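You operate a simulated robot arm through the tools that you are given. There is no shell and no other tool. Be economical: measure what you need, move in short steps, check, and stop when the job is done.

You run a simulated two-armed robot. Do the job below in one go: nothing can be reset, and whatever is moved stays where it is left.

## Task
Fetch the small tub out of the crumb tray and reject it.
Fine: belt isolator off before the tray is pulled, and left off; tub to the red-edged lane; tray shut. Where these are worked on the way, their far stop is far enough and under half their travel is too little: crumb tray.

The check looks at the end state, three seconds after you hand in, the way a careful person would. Anything else that was tipped, shoved, dropped, spilled or broken makes it a failure.

## Robot
Two 6-joint arms with two-finger parallel grippers on one trunk, on a base that drives. Base frame: it is fixed to the floor where the robot stands at the start and does not move with it; the origin is under the middle of the robot, x ahead of it, y to its left, z up. Lengths are in cm, angles in rad, forces in N, time in s.
The left shoulder is at the start at [8, 21.6, 156.6], the right one opposite. With the tool pointing down near the work surface each hand reaches from about 10 to 38 cm from the robot's upright axis, wherever it stands, measured 20 degrees to its own side. Places, roughly: belt isolator [80, 0, 80]; crumb tray [30, -110, 60]; red-edged lane [-30, -170, 80]; tub nine [-25, -175, 75]; tub three [-125, -25, 100]. Payload 3.43 kg a hand.
The tool frame of a hand sits at the grasp point between the pads (the TCP): z along the fingers, y along the line on which they close. The tips reach 3 cm beyond it. The gripper opens to 9.4 cm. The fingers are 2.8 cm wide and 1 cm thick; the gripper's body (5 by 9.6 cm) begins 5.5 cm behind the TCP.
Orientation is that of the tool frame in the base frame, as [roll, pitch, yaw] about the fixed x, y, z axes, in that order (R = Rz(yaw) Ry(pitch) Rx(roll)). With the fingers straight down and closing along the base's y, the tool's x points along the base's -x, its y along +y and its z along -z.

## Interface
- The arms move only by the tool servo_tool. It takes "left_increments", "right_increments" or both (then of equal length, played together; a hand with none holds still); each is a list that holds one entry, the list of rows, each a list of 7 numbers: the turn, a rotation vector about the base's x, y, z in units of 8 degrees (1.0 is 8 degrees), then the shift along the base's x, y, z in units of 30 mm (1.0 is 30 mm), then the opening, from 0 (shut) to 1 (fully open). In form: [[[wx, wy, wz, x, y, z, jaw], ...]]. A call has 1 to 8 rows; each row shifts and turns the commanded pose from where the row before left it. A call with a number of a shift or a turn outside -1 to 1 is refused whole. Each row takes 0.2 s and may step no farther than 5 cm and 0.15 rad from the row before; otherwise, or with a gripper value out of range, the whole call is refused. A pose out of reach is approached as far as the arm can. The call stops where the force on the tool passes 40 N (or 10 N more than at its start, if that is more) or the arm is blocked; 0.2 s more then pass. The fingers move at their own pace (about 7.2 cm/s each) and stop on an object; they squeeze with about 42 N. The grip force told is the motor's: it shows also when the fingers shut on nothing. Time passes only in rows, and 0.2 s behind the last, so rows that do not move let the fingers close. It gives the time, the measured TCP pose, the force on the tool (base axes), the opening and the grip force at its end, in the units of the frame above (readings bear some noise), with the torque about the TCP (base axes, N m) and any sound that the robot's microphone picked up.
- Cameras (640 x 400 px; columns grow to the right, rows downward): "scene" is now at [6.68, -6.38, 172.85]; the picture's right is [-0.84, -0.54, 0.00], its down [-0.44, 0.68, -0.59] and it looks along [0.31, -0.49, -0.81] (base axes); focal length 295 px, centre (320, 200). "left" rides on the left gripper at [7.6, -1.4, -10.2] in its tool frame; the picture's right is [0.18, 0.98, 0.00], its down [-0.75, 0.14, -0.64] and it looks along [-0.63, 0.12, 0.77] (tool axes); focal length 243 px, centre (320, 200). "right" rides on the right gripper at [7.6, 1.4, -10.3] in its tool frame; the picture's right is [-0.18, 0.98, 0.00], its down [-0.75, -0.14, -0.64] and it looks along [-0.63, -0.12, 0.77] (tool axes); focal length 243 px, centre (320, 200). There is no depth. A picture from a camera that has moved, and an enlarged one, comes with that camera's place and axes in the base frame and with its lens. The place of the scene camera against the robot may be out by one fixed shift of up to 1.8 cm in any direction.
- get_image(camera): a new picture of that camera. It takes no simulated time.
- slide_trunk(by): slides the trunk up (or, below 0, down) by that many cm; the arms and the scene camera ride with it, the base frame stays. It gives what a move gives, with no picture.
- steer(legs): drives the robot by 1 to 6 legs, each [ahead, left, turn to the left] in cm, cm and rad, along the robot's own axes; the way and the turn of a leg run together, so that a leg with both is an arc; at most 150 cm and 3.142 rad a leg. The arms and the cameras ride along, it lands a little off, and it stops where it bumps. It gives what a move gives.
- head_to(pan, tilt): turns the head with the scene camera to pan (to the left, within 1.501 rad either way) and tilt (down, from -0.506 to 1.204), counted from straight ahead of the robot. It gives what a move gives.
- close_up(camera, box): a new picture of the part [left, top, right, bottom] of that camera's present view, enlarged. It takes no simulated time.
- job_done(): hands the job in; it is judged then, once.

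Work in short steps. Places have to be worked out from the pictures, the camera data and where the tool is seen: move nearer, look again, correct. Check each grasp and each placing, and mend what went wrong. You have 120 turns and 88 pictures in all, those below and enlarged ones among them. Open the grippers and draw the arms clear of the work before you hand the job in, unless the task says otherwise; then end with one line.

The tools are called after "Request:" as a command line: name --argument value ..., lists and objects as JSON in quotes. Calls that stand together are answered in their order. servo_tool: Moves the arms, as the interface text tells. Its arguments: {"type":"object","properties":{"left_increments":{"type":"array","items":{"type":"array","items":{"type":"array","items":{"type":"number"}}}},"right_increments":{"type":"array","items":{"type":"array","items":{"type":"array","items":{"type":"number"}}}}},"required":[]} The other tools are called the same way: slide_trunk (by) slides the trunk up or down; steer (legs) drives the base; head_to (pan, tilt) turns the head that bears the scene camera; get_image (camera) takes a picture; close_up (camera, box) takes an enlarged picture of a part of a camera's view; job_done () hands the job in.

At the start:

```text
time_s: 0.0
left_tcp_pos: [52.44, -8.31, 107.34]
left_tcp_rot: [-3.141, 0.0, 3.14]
left_contact_force: [0.3, -0.7, 0.0]
left_torque: [-0.01, -0.02, -0.01]
left_width: 9.43
left_finger_force: 0.0
right_tcp_pos: [38.48, -46.96, 99.93]
right_tcp_rot: [3.141, -0.001, 3.142]
right_contact_force: [1.1, -0.7, 0.5]
right_torque: [0.04, 0.0, -0.01]
right_width: 9.41
right_finger_force: 0.1
trunk travel left (down, up): [-79.5, 4.5]
robot x, y, heading: [-0.18, -0.04, 0.0]
head pan, tilt: [-1.004, 0.946]
```

scene: 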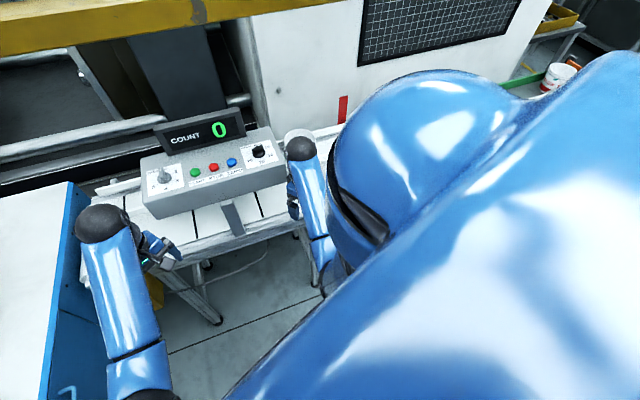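
right: 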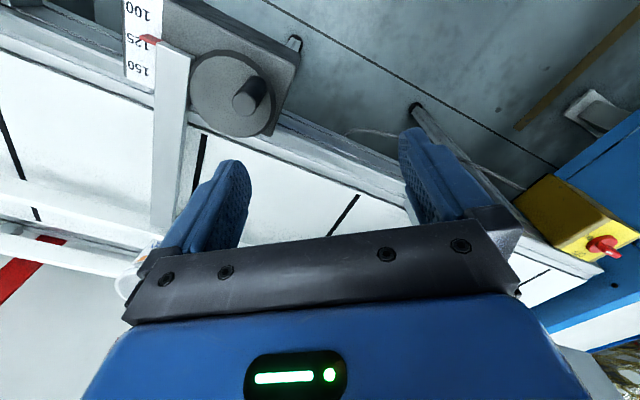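
left: 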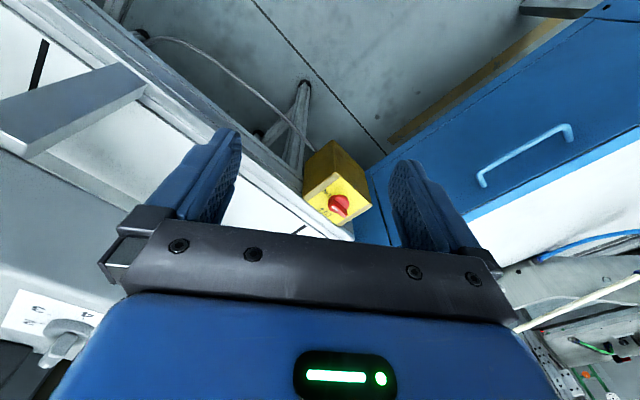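

I see a yellow box with a red rotary knob (likely the belt isolator) near the left hand. I look around with the head first.

Request:
head_to --pan 0.0 --tilt 0.8

Request:
get_image --camera "scene"

Request:
close_up --camera "left" --box '[280, 130, 400, 250]'

```text
time_s: 1.3
left_tcp_pos: [52.51, -8.17, 107.47]
left_tcp_rot: [3.141, -0.001, -3.142]
left_contact_force: [1.2, -0.4, -0.6]
left_torque: [0.05, 0.0, 0.01]
left_width: 9.41
left_finger_force: 0.3
right_tcp_pos: [38.55, -47.08, 99.86]
right_tcp_rot: [-3.141, 0.002, 3.141]
right_contact_force: [0.6, -0.8, -0.4]
right_torque: [0.01, 0.06, 0.01]
right_width: 9.37
right_finger_force: 0.0
trunk travel left (down, up): [-79.5, 4.5]
robot x, y, heading: [0.1, 0.07, -0.001]
head pan, tilt: [0.0, 0.799]
```

```text
84 pictures are left
camera scene: at [10.83, -0.24, 173.97], right [0.0, -1.0, 0.0], down [-0.72, 0.0, -0.7], along [0.7, 0.0, -0.72], focal length 295 px, centre (320, 200)
```

scene: 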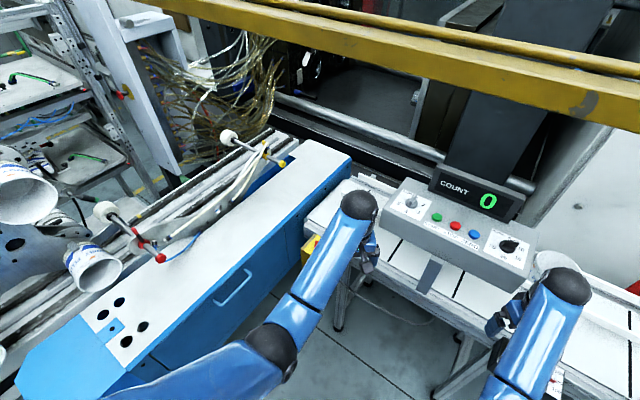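

```text
3.33 times, centred on (340, 190) of left
camera zoom: at [44.95, -9.54, 117.78], right [-0.18, 0.98, 0.0], down [0.75, 0.14, 0.64], along [0.63, 0.12, -0.77], focal length 809 px, centre (253, 233)
```

zoom: 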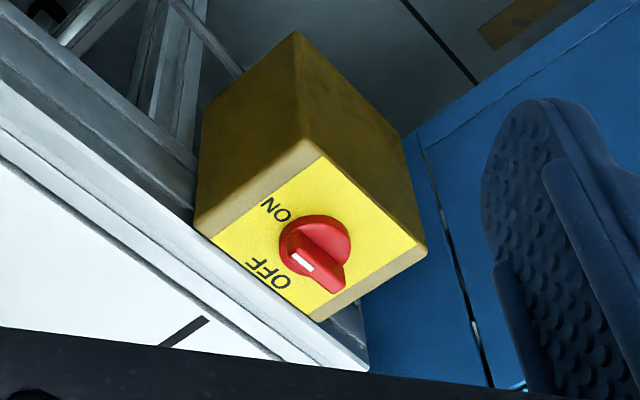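

The isolator knob triangulates to about (76.5, 0.4, 80), on top of the yellow box. I check the clearance near the robot's base and look toward the tray and lane.

Request:
head_to --pan 0.0 --tilt 1.2

Request:
get_image --camera "scene"

Request:
head_to --pan -1.4 --tilt 0.5

Request:
get_image --camera "scene"

```text
time_s: 2.1
left_tcp_pos: [52.58, -8.18, 107.4]
left_tcp_rot: [3.141, -0.001, 3.141]
left_contact_force: [0.2, -0.2, -0.8]
left_torque: [0.0, 0.03, 0.03]
left_width: 9.39
left_finger_force: 0.1
right_tcp_pos: [38.62, -47.12, 99.94]
right_tcp_rot: [-3.141, -0.001, -3.14]
right_contact_force: [0.4, -0.1, -0.1]
right_torque: [0.0, -0.02, -0.01]
right_width: 9.39
right_finger_force: 0.2
trunk travel left (down, up): [-79.5, 4.5]
robot x, y, heading: [0.22, 0.2, 0.002]
head pan, tilt: [0.0, 1.201]
```

```text
82 pictures are left
camera scene: at [8.36, -0.24, 171.2], right [0.0, -1.0, 0.0], down [-0.93, 0.0, -0.36], along [0.36, 0.0, -0.93], focal length 295 px, centre (320, 200)
```

scene: 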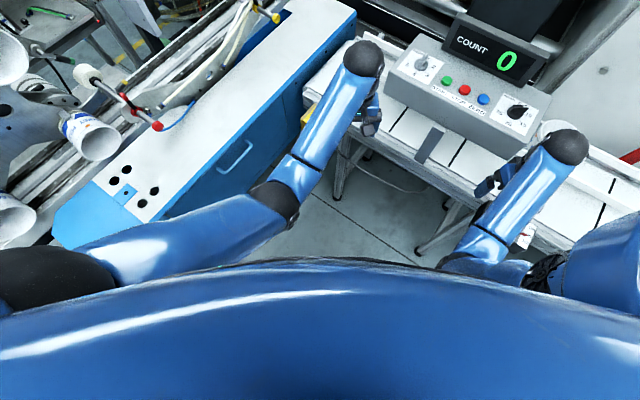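

```text
time_s: 3.7
left_tcp_pos: [52.46, -8.24, 107.47]
left_tcp_rot: [-3.141, 0.001, 3.141]
left_contact_force: [0.0, -1.1, -0.4]
left_torque: [0.01, 0.02, 0.03]
left_width: 9.38
left_finger_force: 0.1
right_tcp_pos: [38.56, -47.09, 99.95]
right_tcp_rot: [3.141, -0.002, -3.141]
right_contact_force: [0.3, 0.4, 0.2]
right_torque: [-0.01, -0.01, 0.01]
right_width: 9.4
right_finger_force: 0.0
trunk travel left (down, up): [-79.5, 4.5]
robot x, y, heading: [-0.26, -0.17, 0.004]
head pan, tilt: [-1.4, 0.499]
```

```text
81 pictures are left
camera scene: at [4.32, -9.21, 176.57], right [-0.99, -0.17, 0.0], down [-0.08, 0.47, -0.88], along [0.15, -0.86, -0.48], focal length 295 px, centre (320, 200)
```

scene: 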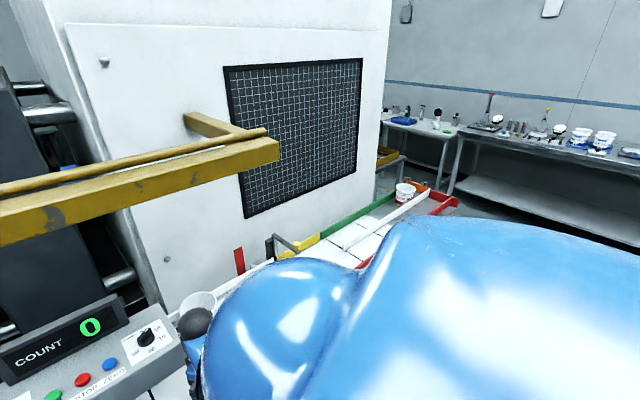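

The way ahead looks clear. I raise the right hand, and reach the left hand out toward a place above the knob to see how far it gets.

Request:
servo_tool --left_increments '[[[0, 0, 0, 1, 0.3, 0.3, 1], [0, 0, 0, 1, 0.3, 0.3, 1], [0, 0, 0, 1, 0.3, 0.3, 1], [0, 0, 0, 1, 0.3, 0.3, 1], [0, 0, 0, 1, 0.3, 0, 1], [0, 0, 0, 1, 0.3, 0, 1]]]' --right_increments '[[[0, 0, 0, -0.3, 0, 1, 1], [0, 0, 0, -0.3, 0, 1, 1], [0, 0, 0, -0.3, 0, 1, 1], [0, 0, 0, -0.3, 0, 1, 1], [0, 0, 0, -0.3, 0, 1, 1], [0, 0, 0, -0.3, 0, 1, 1]]]'

Request:
get_image --camera "left"

```text
time_s: 5.1
left_tcp_pos: [70.14, -2.81, 111.07]
left_tcp_rot: [3.141, -0.001, 3.142]
left_contact_force: [-0.4, -0.8, 0.3]
left_torque: [-0.01, 0.04, 0.0]
left_width: 9.41
left_finger_force: 0.1
left hand out of reach, approached as far as the arm can: row 6
right_tcp_pos: [36.41, -49.88, 100.99]
right_tcp_rot: [-3.139, -0.001, -3.141]
right_contact_force: [1.1, 0.7, -1.0]
right_torque: [-0.02, 0.0, 0.0]
right_width: 9.41
right_finger_force: 0.1
right hand out of reach, approached as far as the arm can: row 1, 2, 3, 4, 5, 6
trunk travel left (down, up): [-79.5, 4.5]
robot x, y, heading: [0.08, -0.46, 0.003]
head pan, tilt: [-1.4, 0.499]
```

```text
80 pictures are left
camera left: at [62.51, -4.15, 121.47], right [-0.18, 0.98, 0.0], down [0.75, 0.14, 0.64], along [0.63, 0.12, -0.77], focal length 243 px, centre (320, 200)
```

left: 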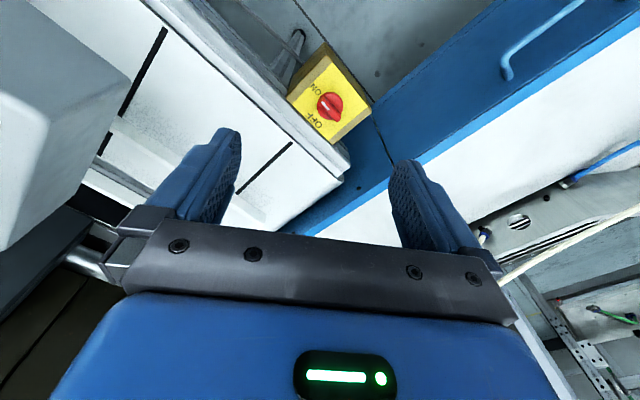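

Reach is nearly enough. I retract the right hand away from the table before lowering the trunk.

Request:
servo_tool --right_increments '[[[0, 0, 0, -1, 0.3, 0, 1], [0, 0, 0, -1, 0.3, 0, 1], [0, 0, 0, -1, 0.3, 0, 1], [0, 0, 0, -1, 0.3, 0, 1], [0, 0, 0, -1, 0.3, 0, 1]]]'

Request:
get_image --camera "right"

```text
time_s: 6.3
left_tcp_pos: [69.86, -2.7, 111.2]
left_tcp_rot: [3.139, -0.001, 3.142]
left_contact_force: [-0.3, 0.1, 0.5]
left_torque: [-0.03, -0.02, 0.01]
left_width: 9.41
left_finger_force: 0.1
right_tcp_pos: [21.38, -45.4, 99.87]
right_tcp_rot: [-3.138, 0.001, 3.141]
right_contact_force: [-0.3, -0.5, 0.1]
right_torque: [0.01, -0.01, -0.02]
right_width: 9.39
right_finger_force: 0.0
right hand out of reach, approached as far as the arm can: row 1, 2
trunk travel left (down, up): [-79.5, 4.5]
robot x, y, heading: [0.05, -0.3, 0.003]
head pan, tilt: [-1.4, 0.499]
```

```text
79 pictures are left
camera right: at [13.71, -43.78, 110.06], right [0.18, 0.98, 0.0], down [0.75, -0.14, 0.64], along [0.63, -0.12, -0.76], focal length 243 px, centre (320, 200)
```

right: 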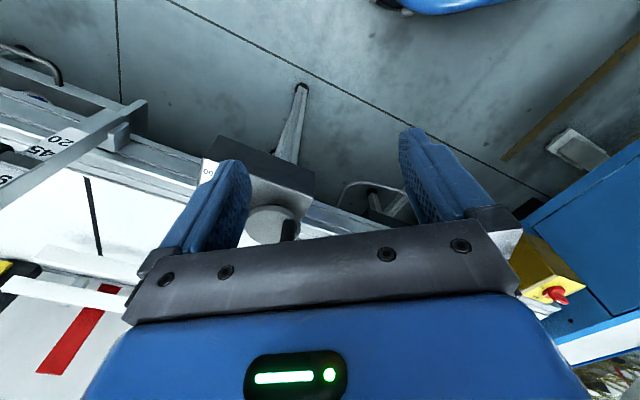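

The right hand is clear over the floor. Now I lower the trunk 20 cm to bring the left hand near the knob.

Request:
slide_trunk --by -20

Request:
servo_tool --left_increments '[[[0, 0, 0, 1, 0.5, 0, 1], [0, 0, 0, 1, 0.5, 0, 1]]]'

Request:
get_image --camera "left"

```text
time_s: 8.4
left_tcp_pos: [70.04, -2.86, 91.34]
left_tcp_rot: [-3.139, 0.001, 3.141]
left_contact_force: [0.3, 0.0, 0.9]
left_torque: [0.01, -0.01, 0.03]
left_width: 9.4
left_finger_force: 0.1
right_tcp_pos: [21.52, -45.4, 79.8]
right_tcp_rot: [-3.138, 0.001, -3.141]
right_contact_force: [-0.1, -0.2, -0.5]
right_torque: [-0.01, -0.01, -0.01]
right_width: 9.39
right_finger_force: 0.0
trunk travel left (down, up): [-59.5, 24.5]
robot x, y, heading: [-0.05, 0.09, -0.001]
head pan, tilt: [-1.4, 0.499]
```

```text
time_s: 9.0
left_tcp_pos: [71.91, 1.68, 91.97]
left_tcp_rot: [-3.141, -0.001, -3.142]
left_contact_force: [-0.2, -0.3, -0.1]
left_torque: [0.01, 0.01, 0.01]
left_width: 9.39
left_finger_force: 0.0
left hand out of reach, approached as far as the arm can: row 1, 2
right_tcp_pos: [21.51, -45.23, 79.85]
right_tcp_rot: [-3.138, -0.001, 3.142]
right_contact_force: [-0.1, -0.4, -0.2]
right_torque: [-0.05, 0.0, 0.03]
right_width: 9.4
right_finger_force: 0.0
trunk travel left (down, up): [-59.5, 24.5]
robot x, y, heading: [-0.31, 0.04, 0.004]
head pan, tilt: [-1.4, 0.499]
```

```text
78 pictures are left
camera left: at [64.33, 0.26, 102.31], right [-0.18, 0.98, 0.0], down [0.75, 0.14, 0.64], along [0.63, 0.12, -0.77], focal length 243 px, centre (320, 200)
```

left: 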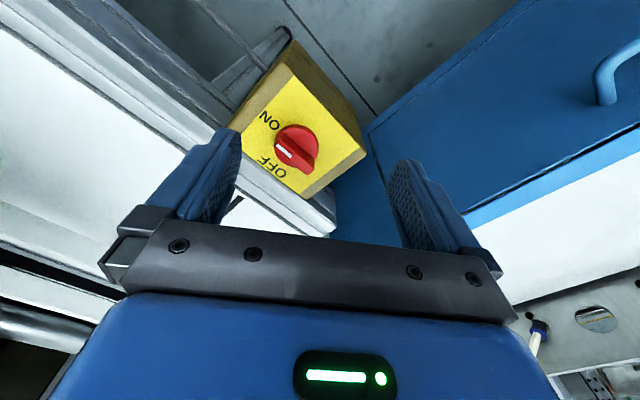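

Now a close-up of the knob to read its present position.

Request:
close_up --camera "left" --box '[230, 80, 370, 200]'

```text
3.33 times, centred on (300, 140) of left
camera zoom: at [64.33, 0.26, 102.31], right [-0.18, 0.98, 0.0], down [0.75, 0.14, 0.64], along [0.63, 0.12, -0.77], focal length 809 px, centre (387, 400)
```

zoom: 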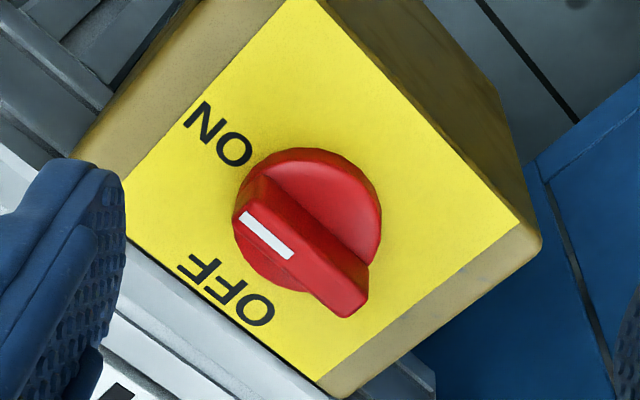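

The pointer is at ON (bar along azimuth ≈54°/234°), OFF is 90° counter-clockwise from above (+z turn). I need about 12 cm nearer; I pull the right hand back more, then drive ahead.

Request:
servo_tool --right_increments '[[[0, 0, 0, -1, 0, 0, 1], [0, 0, 0, -1, 0, 0, 1], [0, 0, 0, -1, 0, 0, 1]]]' --left_increments '[[[0, 0, 0.9, -0.5, 0, 0.3, 1], [0, 0, 0.9, -0.5, 0, 0, 1], [0, 0, 0.9, 0, 0, 0, 1]]]'

Request:
steer --legs '[[12, 0, 0]]'

```text
time_s: 9.8
left_tcp_pos: [69.01, 1.53, 92.98]
left_tcp_rot: [-3.141, -0.001, -2.765]
left_contact_force: [-0.3, 0.0, -0.5]
left_torque: [0.01, 0.03, 0.01]
left_width: 9.39
left_finger_force: 0.1
right_tcp_pos: [12.4, -46.4, 80.34]
right_tcp_rot: [-3.119, 0.004, -3.139]
right_contact_force: [0.2, -0.4, 1.2]
right_torque: [-0.02, -0.02, 0.02]
right_width: 9.38
right_finger_force: 0.1
trunk travel left (down, up): [-59.5, 24.5]
robot x, y, heading: [0.27, 0.0, -0.0]
head pan, tilt: [-1.4, 0.499]
```

```text
time_s: 11.1
left_tcp_pos: [80.7, 1.31, 93.04]
left_tcp_rot: [-3.142, 0.003, -2.768]
left_contact_force: [-0.8, 0.0, 0.9]
left_torque: [0.0, -0.02, -0.03]
left_width: 9.42
left_finger_force: 0.0
right_tcp_pos: [24.06, -46.41, 80.3]
right_tcp_rot: [-3.118, 0.008, 3.137]
right_contact_force: [-0.3, 0.3, 0.5]
right_torque: [-0.01, -0.01, 0.02]
right_width: 9.39
right_finger_force: 0.1
trunk travel left (down, up): [-59.5, 24.5]
robot x, y, heading: [11.95, 0.16, 0.003]
head pan, tilt: [-1.4, 0.499]
```

Now I align over the knob: 32° more yaw, and shift to (76.1, 0).

Request:
servo_tool --left_increments '[[[0, 0, 1, -0.4, -0.1, 0, 1], [0, 0, 1, -0.4, -0.1, 0, 1], [0, 0, 1, -0.4, -0.12, 0, 1], [0, 0, 1, -0.33, -0.12, -0.3, 1]]]'

Request:
get_image --camera "left"

```text
time_s: 12.1
left_tcp_pos: [76.0, 0.15, 92.16]
left_tcp_rot: [3.141, 0.0, -2.208]
left_contact_force: [-0.9, 0.5, -0.1]
left_torque: [-0.01, -0.03, 0.03]
left_width: 9.38
left_finger_force: 0.0
right_tcp_pos: [24.03, -46.51, 80.33]
right_tcp_rot: [-3.116, 0.006, 3.139]
right_contact_force: [-0.9, -0.2, 0.3]
right_torque: [-0.02, 0.03, 0.05]
right_width: 9.39
right_finger_force: 0.0
trunk travel left (down, up): [-59.5, 24.5]
robot x, y, heading: [11.77, -0.22, -0.001]
head pan, tilt: [-1.4, 0.499]
```

```text
76 pictures are left
camera left: at [72.75, -6.86, 102.47], right [-0.9, 0.43, 0.0], down [0.33, 0.69, 0.64], along [0.28, 0.58, -0.77], focal length 243 px, centre (320, 200)
```

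left: 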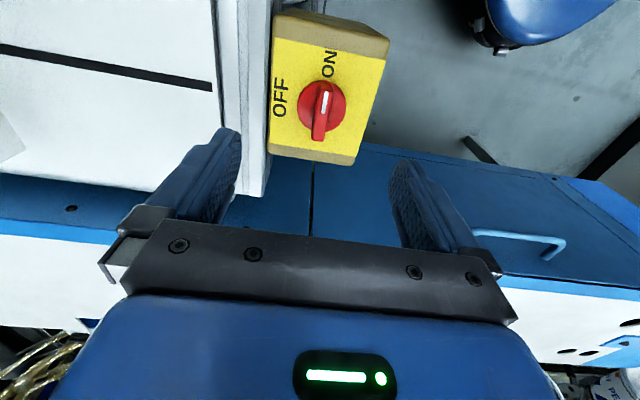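

The bar lies right between the fingers. I narrow the opening to clear the table rail, and go down in part.

Request:
servo_tool --left_increments '[[[0, 0, 0, 0, -0.06, -0.3, 0.45], [0, 0, 0, -0.03, -0.05, -0.5, 0.45], [0, 0, 0, 0, 0, -0.5, 0.45], [0, 0, 0, 0, 0, -0.5, 0.45], [0, 0, 0, 0, 0, -0.5, 0.45]]]'

Request:
get_image --camera "left"

```text
time_s: 13.3
left_tcp_pos: [75.96, -0.37, 85.16]
left_tcp_rot: [3.141, 0.0, -2.209]
left_contact_force: [-0.1, 0.6, -0.1]
left_torque: [0.0, -0.02, 0.01]
left_width: 4.2
left_finger_force: 0.2
right_tcp_pos: [24.22, -46.42, 80.22]
right_tcp_rot: [-3.12, 0.007, 3.138]
right_contact_force: [-0.8, -0.5, 0.0]
right_torque: [0.03, -0.04, 0.01]
right_width: 9.39
right_finger_force: 0.1
trunk travel left (down, up): [-59.5, 24.5]
robot x, y, heading: [11.59, 0.32, 0.001]
head pan, tilt: [-1.4, 0.499]
```

```text
75 pictures are left
camera left: at [72.71, -7.3, 95.43], right [-0.9, 0.44, 0.0], down [0.34, 0.69, 0.64], along [0.28, 0.58, -0.77], focal length 243 px, centre (320, 200)
```

left: 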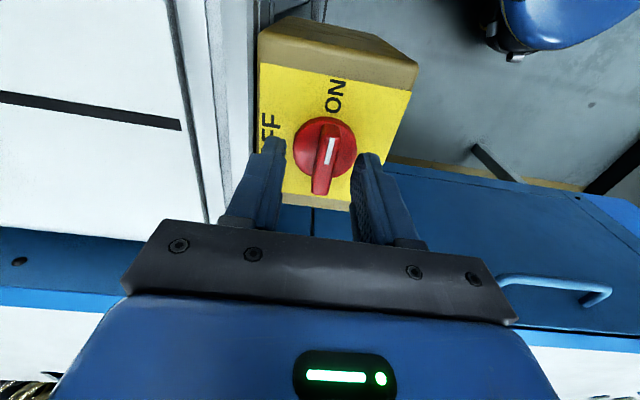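

Aligned on the knob centre. I go down 2.2 cm and close.

Request:
servo_tool --left_increments '[[[0, 0, 0, -0.04, 0.04, -0.35, 0.45], [0, 0, 0, 0, 0, -0.35, 0.45], [0, 0, 0, 0, 0, 0, 0.0], [0, 0, 0, 0, 0, 0, 0.0], [0, 0, 0, 0, 0, 0, 0.0]]]'

Request:
get_image --camera "left"

```text
time_s: 14.2
left_tcp_pos: [75.79, -0.07, 83.95]
left_tcp_rot: [-3.13, 0.004, -2.207]
left_contact_force: [-16.4, 4.8, 30.1]
left_torque: [-0.29, 1.67, 0.23]
left_width: 1.18
left_finger_force: 31.8
right_tcp_pos: [23.65, -46.4, 80.31]
right_tcp_rot: [-3.118, 0.009, 3.141]
right_contact_force: [0.5, -0.1, -0.3]
right_torque: [0.04, 0.01, -0.02]
right_width: 9.4
right_finger_force: 0.1
trunk travel left (down, up): [-59.5, 24.5]
robot x, y, heading: [11.52, 0.08, -0.001]
head pan, tilt: [-1.4, 0.499]
stopped in row 4 (left hand): the force on the tool passed its limit at 56 N (the readings are from after the stop); the commanded pose is now the measured one
```

```text
74 pictures are left
camera left: at [72.34, -6.99, 94.37], right [-0.9, 0.43, -0.01], down [0.33, 0.69, 0.64], along [0.29, 0.58, -0.77], focal length 243 px, centre (320, 200)
```

left: 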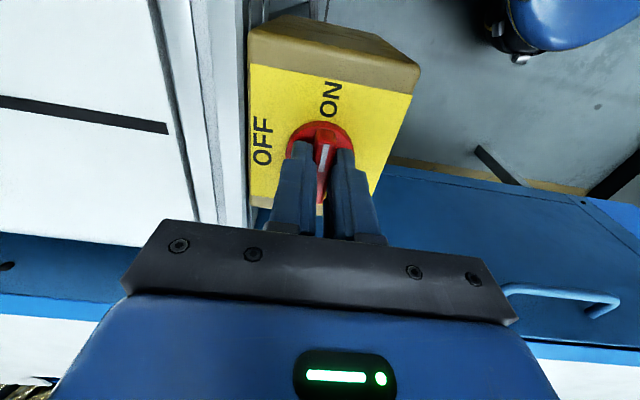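

The bar is gripped (1.18 cm), with the tips pressing on the disk. I ease up slightly and start turning +z.

Request:
servo_tool --left_increments '[[[0, 0, 0, 0, 0, 0.07, 0], [0, 0, 0.7, 0, 0, 0, 0], [0, 0, 0.9, 0, 0, 0, 0], [0, 0, 0.9, 0, 0, 0, 0]]]'

```text
time_s: 15.2
left_tcp_pos: [75.77, -0.16, 84.07]
left_tcp_rot: [-3.129, 0.005, -1.856]
left_contact_force: [-7.1, -4.3, 29.1]
left_torque: [1.6, 0.66, -0.03]
left_width: 1.19
left_finger_force: 45.3
right_tcp_pos: [23.74, -46.49, 80.31]
right_tcp_rot: [-3.118, 0.008, 3.139]
right_contact_force: [-0.2, -0.5, -0.2]
right_torque: [0.01, -0.03, -0.02]
right_width: 9.41
right_finger_force: 0.0
trunk travel left (down, up): [-59.5, 24.5]
robot x, y, heading: [11.7, -0.52, -0.003]
head pan, tilt: [-1.4, 0.499]
```

Turning works with no resistance. I raise a hair more and continue to the full 90°.

Request:
servo_tool --left_increments '[[[0, 0, 1, 0, 0, 0.05, 0], [0, 0, 1, 0, 0, 0, 0], [0, 0, 1, 0, 0, 0, 0], [0, 0, 1, 0, 0, 0, 0], [0, 0, 1, 0, 0, 0, 0], [0, 0, 1, 0, 0, 0, 0], [0, 0, 1, 0, 0, 0, 0], [0, 0, 1, 0, 0, 0, 0]]]'

Request:
get_image --camera "left"

```text
time_s: 16.9
left_tcp_pos: [76.0, -0.14, 83.99]
left_tcp_rot: [-3.131, -0.002, -0.737]
left_contact_force: [7.3, -1.3, 27.3]
left_torque: [0.11, 1.4, 0.06]
left_width: 1.18
left_finger_force: 44.8
right_tcp_pos: [23.93, -46.45, 80.14]
right_tcp_rot: [-3.116, 0.007, 3.139]
right_contact_force: [-0.5, 0.7, 0.0]
right_torque: [-0.03, 0.02, -0.01]
right_width: 9.4
right_finger_force: 0.1
trunk travel left (down, up): [-59.5, 24.5]
robot x, y, heading: [11.77, 0.13, -0.003]
head pan, tilt: [-1.4, 0.499]
```

```text
73 pictures are left
camera left: at [82.53, -4.17, 94.41], right [-0.52, -0.85, -0.01], down [-0.66, 0.4, 0.64], along [-0.54, 0.34, -0.77], focal length 243 px, centre (320, 200)
```

left: 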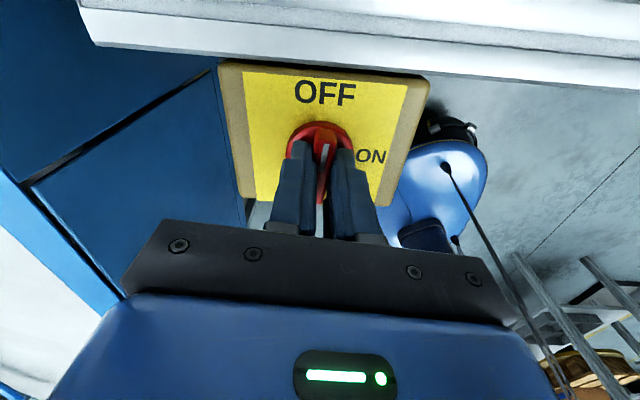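

It points at OFF; I turn the last 6° or so to the stop, then release and rise.

Request:
servo_tool --left_increments '[[[0, 0, 0.5, 0, 0, 0, 0], [0, 0, 0.4, 0, 0, 0, 0], [0, 0, 0, 0, 0, 0, 0]]]'

Request:
servo_tool --left_increments '[[[0, 0, 0, 0, 0, 0, 0.35], [0, 0, 0, 0, 0, 0, 0.4], [0, 0, 0, 0, 0, 0.6, 0.45], [0, 0, 0, 0, 0, 0.9, 0.45], [0, 0, 0, 0, 0, 0.9, 0.45]]]'

Request:
get_image --camera "left"

```text
time_s: 17.8
left_tcp_pos: [76.01, -0.24, 84.08]
left_tcp_rot: [-3.132, -0.002, -0.614]
left_contact_force: [6.9, 3.1, 28.5]
left_torque: [-0.23, 1.05, -0.71]
left_width: 1.15
left_finger_force: 45.4
right_tcp_pos: [23.89, -46.38, 80.23]
right_tcp_rot: [-3.116, 0.008, 3.14]
right_contact_force: [0.5, 1.6, 0.0]
right_torque: [-0.01, 0.01, 0.03]
right_width: 9.41
right_finger_force: 0.0
trunk travel left (down, up): [-59.5, 24.5]
robot x, y, heading: [11.76, 0.03, -0.003]
head pan, tilt: [-1.4, 0.499]
```

```text
time_s: 18.9
left_tcp_pos: [76.21, -0.31, 90.78]
left_tcp_rot: [-3.135, 0.004, -0.613]
left_contact_force: [0.8, -0.4, -0.4]
left_torque: [0.02, 0.0, 0.0]
left_width: 4.23
left_finger_force: 0.1
right_tcp_pos: [24.18, -46.34, 80.22]
right_tcp_rot: [-3.118, 0.005, 3.139]
right_contact_force: [0.1, -0.1, 0.2]
right_torque: [-0.03, -0.01, -0.03]
right_width: 9.41
right_finger_force: 0.0
trunk travel left (down, up): [-59.5, 24.5]
robot x, y, heading: [11.58, 0.03, -0.002]
head pan, tilt: [-1.4, 0.499]
```

```text
72 pictures are left
camera left: at [83.3, -3.54, 101.15], right [-0.42, -0.91, -0.01], down [-0.7, 0.31, 0.64], along [-0.58, 0.27, -0.76], focal length 243 px, centre (320, 200)
```

left: 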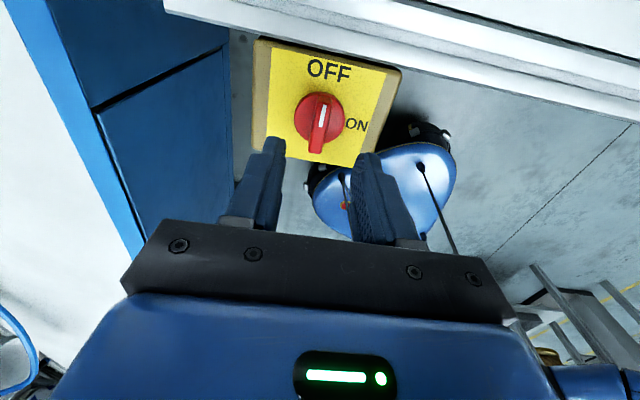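

Isolator is OFF (stop torque felt). I retract the left hand up and back while unwinding its yaw.

Request:
servo_tool --left_increments '[[[0, 0, -1, -0.5, 0, 1, 0.5], [0, 0, -1, -0.8, 0, 1, 0.5], [0, 0, -1, -1, 0, 0.8, 0.5], [0, 0, -1, -1, 0, 0.5, 0.5], [0, 0, -1, -1, 0, 0, 0.5], [0, 0, -1, -1, 0, 0, 0.5], [0, 0, -1, -1, 0, 0, 0.5], [0, 0, -1, -1, 0, 0, 0.5]]]'

Request:
steer --legs '[[-15, 0, 0]]'

Request:
servo_tool --left_increments '[[[0, 0, -1, -1, 0.3, 0, 0.5], [0, 0, -1, -1, 0.3, 0, 0.5], [0, 0, -1, -1, 0.5, 0, 0.5], [0, 0, -1, -0.5, 0.5, 0, 0.5], [0, 0, -1, 0, 0.5, 0, 0.5], [0, 0, -1, 0, 0.5, 0, 0.5], [0, 0, -1, 0, 0.5, 0, 0.5], [0, 0, -1, 0, 0.5, 0, 0.5]]]'

Request:
head_to --pan -1.1 --tilt 0.9

Request:
get_image --camera "scene"

```text
time_s: 20.8
left_tcp_pos: [66.51, -6.31, 89.05]
left_tcp_rot: [-3.132, 0.002, -1.734]
left_contact_force: [-0.1, 1.0, -0.4]
left_torque: [0.0, 0.01, 0.02]
left_width: 4.71
left_finger_force: 0.1
left hand out of reach, approached as far as the arm can: row 2, 3, 4, 5, 6, 7, 8
right_tcp_pos: [24.07, -46.37, 80.32]
right_tcp_rot: [-3.116, 0.006, 3.141]
right_contact_force: [-0.2, -0.3, 0.0]
right_torque: [0.01, 0.04, 0.0]
right_width: 9.4
right_finger_force: 0.0
trunk travel left (down, up): [-59.5, 24.5]
robot x, y, heading: [11.69, -0.09, -0.001]
head pan, tilt: [-1.4, 0.499]
```

```text
time_s: 22.1
left_tcp_pos: [51.53, -6.14, 88.85]
left_tcp_rot: [-3.134, 0.003, -1.731]
left_contact_force: [-0.1, 0.2, 0.0]
left_torque: [-0.04, 0.01, 0.01]
left_width: 4.7
left_finger_force: 0.0
right_tcp_pos: [9.05, -46.36, 80.2]
right_tcp_rot: [-3.117, 0.003, 3.139]
right_contact_force: [-0.3, -0.8, -0.2]
right_torque: [0.02, 0.02, 0.03]
right_width: 9.4
right_finger_force: 0.1
trunk travel left (down, up): [-59.5, 24.5]
robot x, y, heading: [-3.49, 0.17, 0.003]
head pan, tilt: [-1.4, 0.499]
```

```text
time_s: 23.9
left_tcp_pos: [44.13, 2.48, 82.51]
left_tcp_rot: [-3.13, 0.004, -2.848]
left_contact_force: [0.7, -0.3, 0.6]
left_torque: [-0.03, 0.0, -0.01]
left_width: 4.67
left_finger_force: 0.0
left hand out of reach, approached as far as the arm can: row 1, 2, 3, 4, 5, 6, 7, 8
right_tcp_pos: [8.91, -46.4, 80.22]
right_tcp_rot: [-3.118, 0.006, -3.141]
right_contact_force: [-0.4, -0.2, 0.0]
right_torque: [-0.02, 0.02, 0.02]
right_width: 9.4
right_finger_force: 0.1
trunk travel left (down, up): [-59.5, 24.5]
robot x, y, heading: [-3.82, 0.33, -0.004]
head pan, tilt: [-1.4, 0.499]
```

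```text
time_s: 24.8
left_tcp_pos: [44.29, 2.47, 82.51]
left_tcp_rot: [-3.131, 0.004, -2.848]
left_contact_force: [-0.3, -0.6, 0.0]
left_torque: [0.0, -0.02, 0.0]
left_width: 4.67
left_finger_force: 0.1
right_tcp_pos: [8.83, -46.43, 80.23]
right_tcp_rot: [-3.117, 0.005, 3.14]
right_contact_force: [0.1, -0.2, 0.2]
right_torque: [-0.02, 0.05, 0.0]
right_width: 9.4
right_finger_force: 0.1
trunk travel left (down, up): [-59.5, 24.5]
robot x, y, heading: [-3.56, -0.14, 0.0]
head pan, tilt: [-1.1, 0.901]
```

```text
71 pictures are left
camera scene: at [2.63, -6.94, 153.19], right [-0.89, -0.45, 0.0], down [-0.35, 0.7, -0.62], along [0.28, -0.55, -0.78], focal length 295 px, centre (320, 200)
```

scene: 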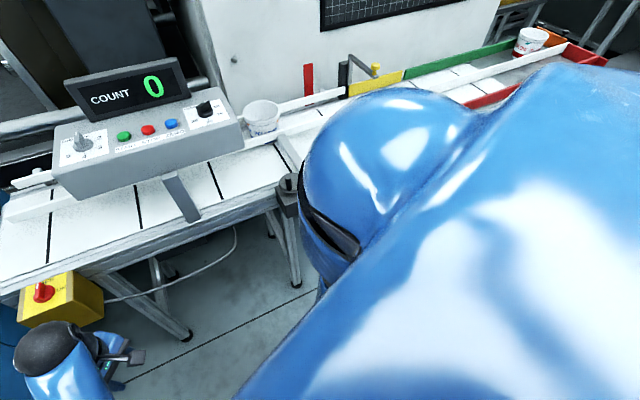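

The isolator still reads OFF and the conveyor edge runs about azimuth −126°. I turn to face it (−0.635 rad), then shift right toward the crumb tray.

Request:
steer --legs '[[0, 0, -0.635], [-3, -64, 0]]'

Request:
head_to --pan 0 --tilt 0.9

Request:
get_image --camera "scene"

Request:
get_image --camera "right"

```text
time_s: 30.1
left_tcp_pos: [-5.57, -76.6, 82.57]
left_tcp_rot: [-3.13, 0.002, 2.767]
left_contact_force: [0.1, -0.2, 0.1]
left_torque: [-0.01, 0.03, 0.05]
left_width: 4.7
left_finger_force: 0.1
right_tcp_pos: [-63.79, -93.02, 80.33]
right_tcp_rot: [-3.117, 0.005, 2.474]
right_contact_force: [-0.5, 0.6, 0.1]
right_torque: [-0.03, 0.01, -0.01]
right_width: 9.41
right_finger_force: 0.0
trunk travel left (down, up): [-59.5, 24.5]
robot x, y, heading: [-44.89, -49.04, -0.67]
head pan, tilt: [-1.1, 0.901]
```

```text
time_s: 31.4
left_tcp_pos: [-5.74, -76.7, 82.57]
left_tcp_rot: [-3.13, 0.002, 2.768]
left_contact_force: [-0.2, 0.0, 0.3]
left_torque: [-0.01, 0.0, -0.01]
left_width: 4.67
left_finger_force: 0.0
right_tcp_pos: [-63.7, -93.03, 80.27]
right_tcp_rot: [-3.12, 0.004, 2.473]
right_contact_force: [0.7, -0.9, 0.2]
right_torque: [0.0, 0.0, 0.01]
right_width: 9.42
right_finger_force: 0.0
trunk travel left (down, up): [-59.5, 24.5]
robot x, y, heading: [-44.65, -48.98, -0.666]
head pan, tilt: [0.0, 0.901]
```

```text
70 pictures are left
camera scene: at [-36.74, -55.78, 153.18], right [-0.62, -0.79, 0.0], down [-0.62, 0.49, -0.62], along [0.49, -0.38, -0.78], focal length 295 px, centre (320, 200)
```

scene: 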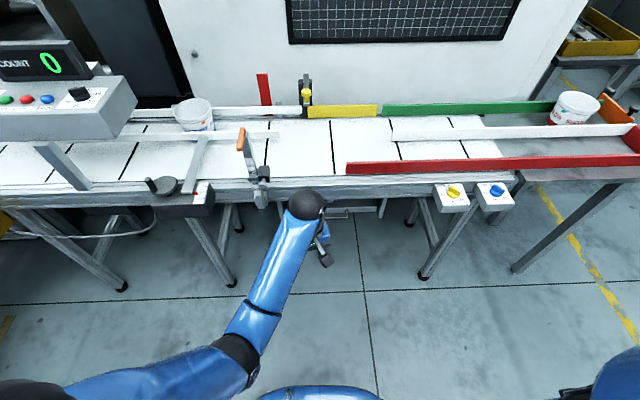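

```text
69 pictures are left
camera right: at [-68.79, -87.01, 90.38], right [0.75, 0.66, -0.02], down [0.51, -0.56, 0.65], along [0.41, -0.5, -0.76], focal length 243 px, centre (320, 200)
```

right: 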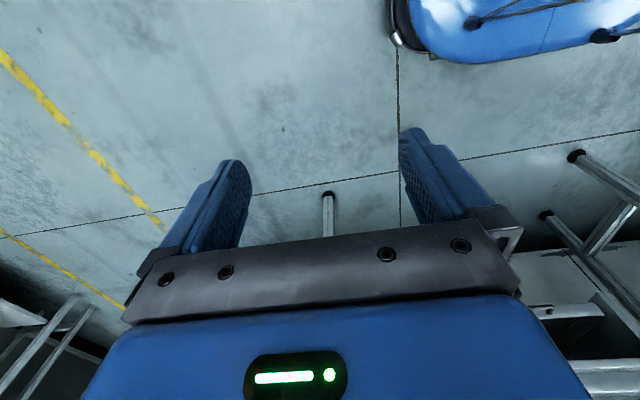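

A clear view: the red-edged lane is the front one at the right. The tray handle hides behind the left hand; I move that hand left/back to see it.

Request:
servo_tool --left_increments '[[[0, 0, 0, 0.3, 0.9, 0.3, 0.5], [0, 0, 0, 0.3, 0.9, 0.3, 0.5], [0, 0, 0, 0.3, 0.9, 0.3, 0.5], [0, 0, 0, 0.3, 0.9, 0.3, 0.5], [0, 0, 0, 0.3, 0.9, 0.3, 0.5]]]'

Request:
close_up --camera "scene" --box '[220, 130, 420, 250]'

```text
time_s: 32.6
left_tcp_pos: [-0.37, -64.44, 80.51]
left_tcp_rot: [-3.129, 0.005, 2.767]
left_contact_force: [-0.4, -1.5, 0.7]
left_torque: [0.0, -0.01, 0.0]
left_width: 4.7
left_finger_force: 0.1
left hand out of reach, approached as far as the arm can: row 1, 2, 3, 4, 5
right_tcp_pos: [-63.65, -93.15, 80.31]
right_tcp_rot: [-3.117, 0.005, 2.474]
right_contact_force: [0.2, 0.7, 0.0]
right_torque: [-0.02, -0.01, 0.01]
right_width: 9.4
right_finger_force: 0.1
trunk travel left (down, up): [-59.5, 24.5]
robot x, y, heading: [-44.81, -49.33, -0.668]
head pan, tilt: [0.0, 0.901]
```

```text
3.20 times, centred on (320, 190) of scene
camera zoom: at [-36.71, -55.68, 153.19], right [-0.62, -0.79, 0.0], down [-0.62, 0.48, -0.62], along [0.49, -0.38, -0.78], focal length 943 px, centre (320, 232)
```

zoom: 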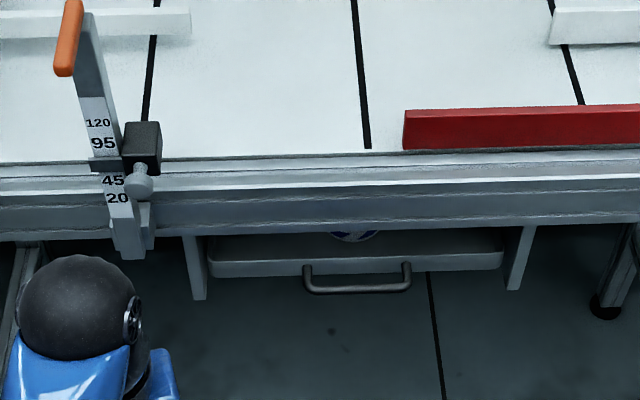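

The handle is a horizontal U-bar under the conveyor edge (about (12.5, −99, 59)), so I'll reach for it with the left hand pointing forward, fingers closing vertically. I lower the trunk and yaw the left hand +75°.

Request:
slide_trunk --by -30

Request:
servo_tool --left_increments '[[[0, 0, 1, 0, 0, 0.2, 0.5], [0, 0, 1, 0, 0, 0.2, 0.5], [0, 0, 1, 0, 0, 0.2, 0.5], [0, 0, 1, 0, 0, 0.2, 0.5], [0, 0, 1, 0, 0, 0.2, 0.5], [0, 0, 1, 0, 0, 0.2, 0.5], [0, 0, 1, 0, 0, 0.2, 0.5], [0, 0, 1, 0, 0, 0.2, 0.5]]]'

Request:
get_image --camera "scene"

```text
time_s: 35.6
left_tcp_pos: [-0.32, -64.56, 50.64]
left_tcp_rot: [-3.13, 0.006, 2.767]
left_contact_force: [0.7, -1.1, 1.4]
left_torque: [0.0, -0.01, 0.01]
left_width: 4.71
left_finger_force: 0.0
right_tcp_pos: [-63.64, -93.17, 50.32]
right_tcp_rot: [-3.117, 0.007, 2.474]
right_contact_force: [-0.1, 0.3, 1.6]
right_torque: [-0.04, -0.01, 0.0]
right_width: 9.39
right_finger_force: 0.1
trunk travel left (down, up): [-29.5, 54.5]
robot x, y, heading: [-44.58, -48.93, -0.668]
head pan, tilt: [0.0, 0.901]
```

```text
time_s: 37.4
left_tcp_pos: [0.32, -65.16, 50.86]
left_tcp_rot: [-3.127, 0.007, -2.393]
left_contact_force: [-0.1, 0.8, -0.5]
left_torque: [0.01, 0.01, 0.03]
left_width: 4.69
left_finger_force: 0.0
left hand out of reach, approached as far as the arm can: row 1, 2, 3, 4, 5, 6, 7, 8
right_tcp_pos: [-63.74, -93.18, 50.26]
right_tcp_rot: [-3.117, 0.005, 2.474]
right_contact_force: [0.1, 0.3, 0.5]
right_torque: [-0.02, 0.0, -0.05]
right_width: 9.4
right_finger_force: 0.0
trunk travel left (down, up): [-29.5, 54.5]
robot x, y, heading: [-44.85, -48.86, -0.671]
head pan, tilt: [0.0, 0.901]
```

```text
67 pictures are left
camera scene: at [-36.73, -55.76, 123.18], right [-0.62, -0.79, 0.0], down [-0.62, 0.48, -0.62], along [0.49, -0.38, -0.78], focal length 295 px, centre (320, 200)
```

scene: 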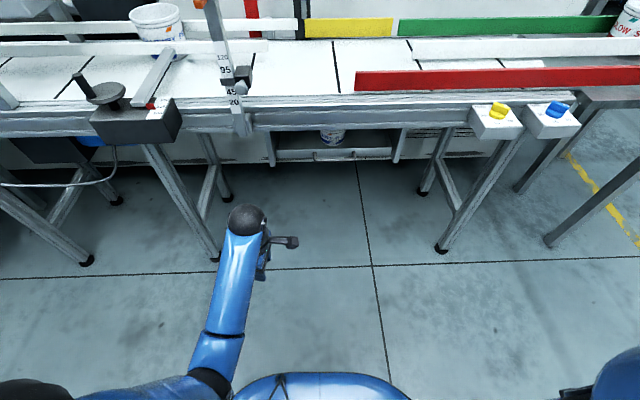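

The tub is visible inside the tray. I take an enlarged view for better triangulation of the handle.

Request:
close_up --camera "scene" --box '[260, 110, 420, 190]'

```text
4.00 times, centred on (340, 150) of scene
camera zoom: at [-36.73, -55.76, 123.18], right [-0.62, -0.79, 0.0], down [-0.62, 0.48, -0.62], along [0.49, -0.38, -0.78], focal length 1179 px, centre (240, 400)
```

zoom: 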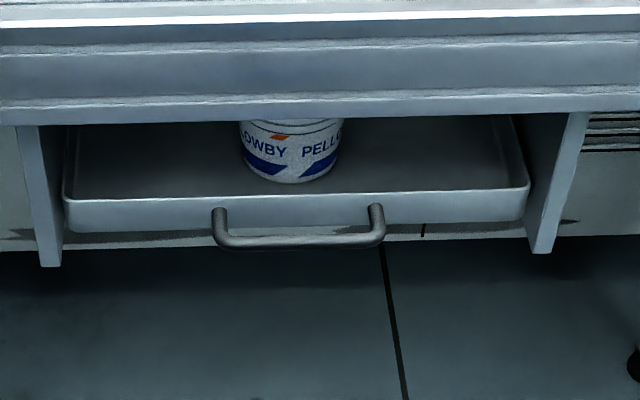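

Handle bar refined: centre ≈ (11.7, −99.5, 60.3), 13 cm long, protruding ~3 cm. I move the base 7 cm right, 6 ahead, and square it to the conveyor; then tilt the left hand forward.

Request:
steer --legs '[[6, -7, 0.033]]'

Request:
servo_tool --left_increments '[[[-0.593, -0.805, 0.3, -0.2, 0, 0, 0.5], [-0.593, -0.805, 0.3, -0.2, 0, 0, 0.5], [-0.593, -0.805, 0.1, -0.2, 0, 0, 0.5], [-0.593, -0.805, 0, -0.2, 0, 0, 0.5], [-0.593, -0.805, 0, -0.2, 0, 0, 0.5], [-0.593, -0.805, 0, -0.2, 0, 0, 0.5], [-0.593, -0.805, 0, -0.2, 0, 0, 0.5], [-0.593, -0.805, 0, -0.2, 0, 0, 0.5]]]'

Request:
get_image --camera "left"

```text
time_s: 38.6
left_tcp_pos: [1.29, -72.85, 50.82]
left_tcp_rot: [-3.126, 0.008, -2.361]
left_contact_force: [-0.5, 0.4, -0.1]
left_torque: [-0.02, 0.01, 0.0]
left_width: 4.71
left_finger_force: 0.1
right_tcp_pos: [-61.7, -103.05, 50.27]
right_tcp_rot: [-3.12, 0.003, 2.51]
right_contact_force: [-0.1, -0.7, 0.3]
right_torque: [0.03, -0.03, 0.0]
right_width: 9.4
right_finger_force: 0.1
trunk travel left (down, up): [-29.5, 54.5]
robot x, y, heading: [-44.29, -58.14, -0.631]
head pan, tilt: [0.0, 0.901]
```

```text
time_s: 40.4
left_tcp_pos: [-3.59, -72.71, 50.89]
left_tcp_rot: [-2.007, 0.063, -2.211]
left_contact_force: [0.5, -0.9, 0.4]
left_torque: [0.0, 0.02, -0.01]
left_width: 4.7
left_finger_force: 0.1
right_tcp_pos: [-61.64, -102.86, 50.31]
right_tcp_rot: [-3.117, 0.006, 2.51]
right_contact_force: [0.4, 0.5, -0.3]
right_torque: [-0.01, -0.03, 0.0]
right_width: 9.41
right_finger_force: 0.1
trunk travel left (down, up): [-29.5, 54.5]
robot x, y, heading: [-44.17, -57.9, -0.633]
head pan, tilt: [0.0, 0.901]
```

```text
65 pictures are left
camera left: at [-15.27, -73.81, 56.04], right [-0.41, 0.15, -0.9], down [-0.07, 0.98, 0.19], along [0.91, 0.14, -0.39], focal length 243 px, centre (320, 200)
```

left: 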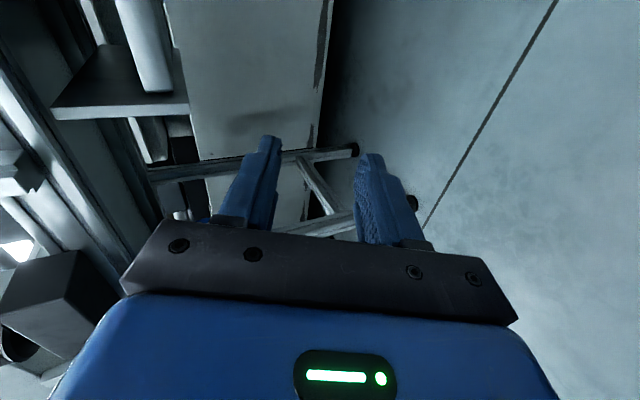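

Left hand now points forward at 65°. I tilt a bit more and move to a pre-grasp 10 cm ahead of the handle.

Request:
servo_tool --left_increments '[[[-0.593, -0.805, 0, 0.3, -0.87, 0.46, 0.8], [-0.593, -0.805, 0, 0.3, -0.87, 0.46, 0.8], [0, 0, 0, 0.3, -0.87, 0.46, 0.8], [0, 0, 0, 0.3, -0.87, 0.46, 0.8], [0, 0, 0, 0.3, -0.87, 0.46, 0.8], [0, 0, 0, 0.3, -0.87, 0.46, 0.8], [0, 0, 0, 0.3, -0.87, 0.46, 0.8], [0, 0, 0, 0.3, -0.87, 0.46, 0.8]]]'

Request:
get_image --camera "left"

Request:
get_image --camera "scene"

```text
time_s: 42.2
left_tcp_pos: [3.61, -93.75, 61.86]
left_tcp_rot: [-1.733, 0.064, -2.193]
left_contact_force: [-0.3, 0.4, -0.5]
left_torque: [-0.01, -0.01, 0.05]
left_width: 7.52
left_finger_force: 0.2
right_tcp_pos: [-61.79, -103.04, 50.4]
right_tcp_rot: [-3.118, 0.004, 2.508]
right_contact_force: [-0.6, -0.6, -0.3]
right_torque: [0.0, 0.0, 0.0]
right_width: 9.4
right_finger_force: 0.0
trunk travel left (down, up): [-29.5, 54.5]
robot x, y, heading: [-44.5, -58.21, -0.635]
head pan, tilt: [0.0, 0.901]
```

```text
64 pictures are left
camera left: at [-9.02, -94.2, 64.5], right [-0.2, -0.01, -0.98], down [-0.09, 1.0, 0.01], along [0.98, 0.1, -0.2], focal length 243 px, centre (320, 200)
```

left: 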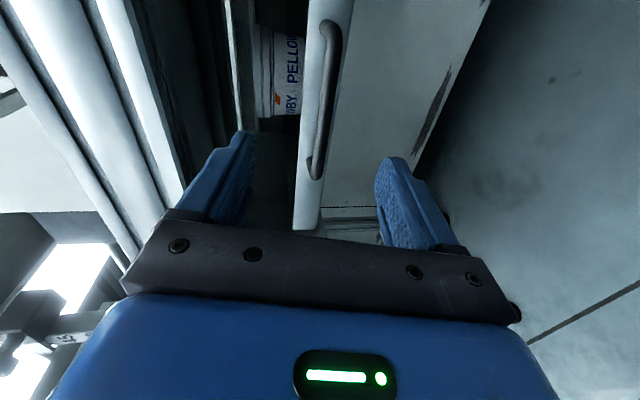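

```text
63 pictures are left
camera scene: at [-36.04, -64.74, 123.18], right [-0.59, -0.81, 0.0], down [-0.63, 0.46, -0.62], along [0.5, -0.37, -0.78], focal length 295 px, centre (320, 200)
```

scene: 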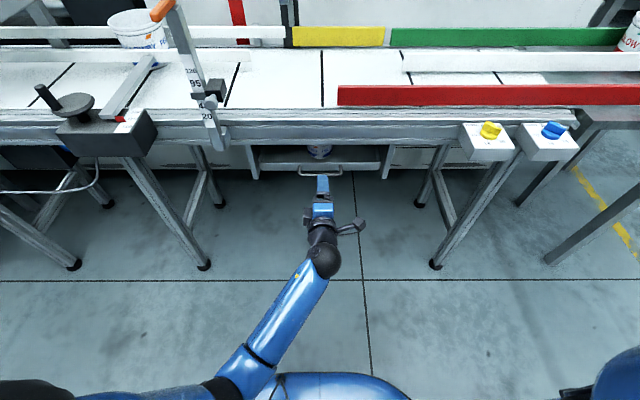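

The bar is centred between the fingers. I advance 8.6 cm along the tool axis.

Request:
servo_tool --left_increments '[[[0, 0, 0, 0.58, -0.42, -0.11, 0.8], [0, 0, 0, 0.58, -0.42, -0.11, 0.8], [0, 0, 0, 0.58, -0.42, -0.11, 0.8], [0, 0, 0, 0.58, -0.42, -0.11, 0.8]]]'

Request:
get_image --camera "left"

```text
time_s: 43.2
left_tcp_pos: [10.92, -98.74, 60.43]
left_tcp_rot: [-1.734, 0.063, -2.194]
left_contact_force: [0.5, 0.2, -0.2]
left_torque: [0.02, -0.03, 0.0]
left_width: 7.52
left_finger_force: 0.0
right_tcp_pos: [-61.58, -102.95, 50.16]
right_tcp_rot: [-3.118, 0.003, 2.51]
right_contact_force: [0.2, -0.5, -0.3]
right_torque: [0.01, 0.01, -0.01]
right_width: 9.42
right_finger_force: 0.1
trunk travel left (down, up): [-29.5, 54.5]
robot x, y, heading: [-44.31, -58.33, -0.631]
head pan, tilt: [0.0, 0.901]
```

```text
62 pictures are left
camera left: at [-1.73, -99.22, 63.07], right [-0.2, -0.01, -0.98], down [-0.09, 1.0, 0.01], along [0.98, 0.09, -0.2], focal length 243 px, centre (320, 200)
```

left: 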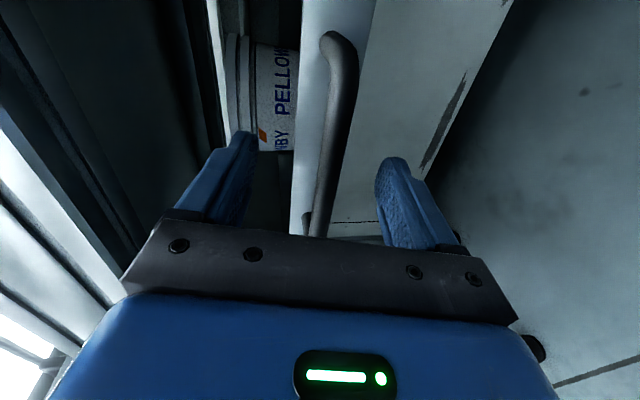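

The bar is between the fingers. I close the gripper.

Request:
servo_tool --left_increments '[[[0, 0, 0, 0, 0, 0, 0.3], [0, 0, 0, 0, 0, 0, 0], [0, 0, 0, 0, 0, 0, 0], [0, 0, 0, 0, 0, 0, 0]]]'

Request:
get_image --camera "left"

```text
time_s: 44.2
left_tcp_pos: [10.82, -98.67, 60.02]
left_tcp_rot: [-1.739, 0.062, -2.19]
left_contact_force: [-9.1, 6.5, -16.5]
left_torque: [-0.89, 0.66, 0.24]
left_width: 1.6
left_finger_force: 45.8
right_tcp_pos: [-61.63, -102.97, 50.16]
right_tcp_rot: [-3.117, 0.005, 2.51]
right_contact_force: [0.5, 0.0, -0.4]
right_torque: [-0.01, 0.04, 0.0]
right_width: 9.38
right_finger_force: 0.0
trunk travel left (down, up): [-29.5, 54.5]
robot x, y, heading: [-44.27, -58.47, -0.635]
head pan, tilt: [0.0, 0.901]
```

```text
61 pictures are left
camera left: at [-1.79, -99.14, 62.8], right [-0.2, 0.0, -0.98], down [-0.09, 1.0, 0.01], along [0.97, 0.1, -0.2], focal length 243 px, centre (320, 200)
```

left: 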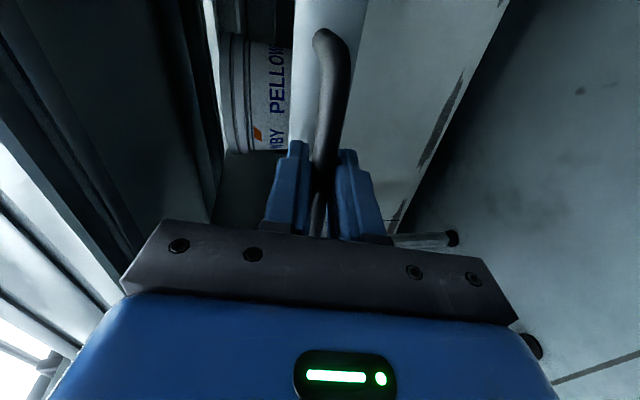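

Gripped at 1.6 cm. I pull slowly straight out (−n direction), letting z down a little.

Request:
servo_tool --left_increments '[[[0, 0, 0, 0, 0, -0.07, 0], [0, 0, 0, -0.15, 0.11, 0, 0], [0, 0, 0, -0.25, 0.184, 0, 0], [0, 0, 0, -0.3, 0.221, 0, 0], [0, 0, 0, -0.3, 0.221, 0, 0], [0, 0, 0, -0.3, 0.221, 0, 0], [0, 0, 0, -0.3, 0.221, 0, 0], [0, 0, 0, -0.3, 0.221, 0, 0]]]'

Request:
get_image --camera "scene"

```text
time_s: 46.0
left_tcp_pos: [4.98, -94.47, 60.26]
left_tcp_rot: [-1.735, 0.062, -2.193]
left_contact_force: [1.7, 1.8, -18.2]
left_torque: [-1.06, 0.84, -0.8]
left_width: 1.35
left_finger_force: 44.9
right_tcp_pos: [-61.58, -102.95, 50.26]
right_tcp_rot: [-3.119, 0.004, 2.509]
right_contact_force: [-0.5, -0.6, -0.1]
right_torque: [-0.02, 0.0, 0.02]
right_width: 9.41
right_finger_force: 0.0
trunk travel left (down, up): [-29.5, 54.5]
robot x, y, heading: [-44.16, -57.94, -0.634]
head pan, tilt: [0.0, 0.901]
```

```text
60 pictures are left
camera scene: at [-35.85, -64.75, 123.16], right [-0.59, -0.81, 0.0], down [-0.63, 0.46, -0.62], along [0.5, -0.37, -0.78], focal length 295 px, centre (320, 200)
```

scene: 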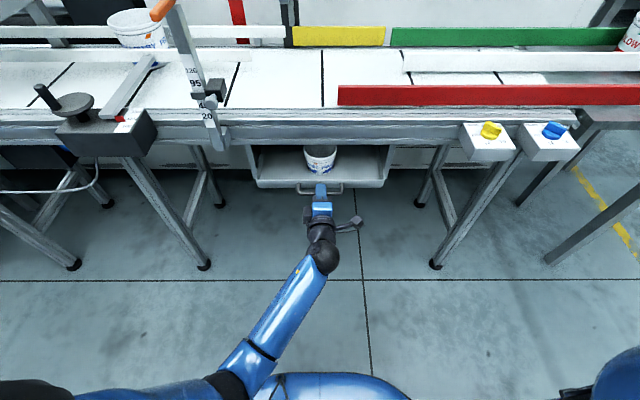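

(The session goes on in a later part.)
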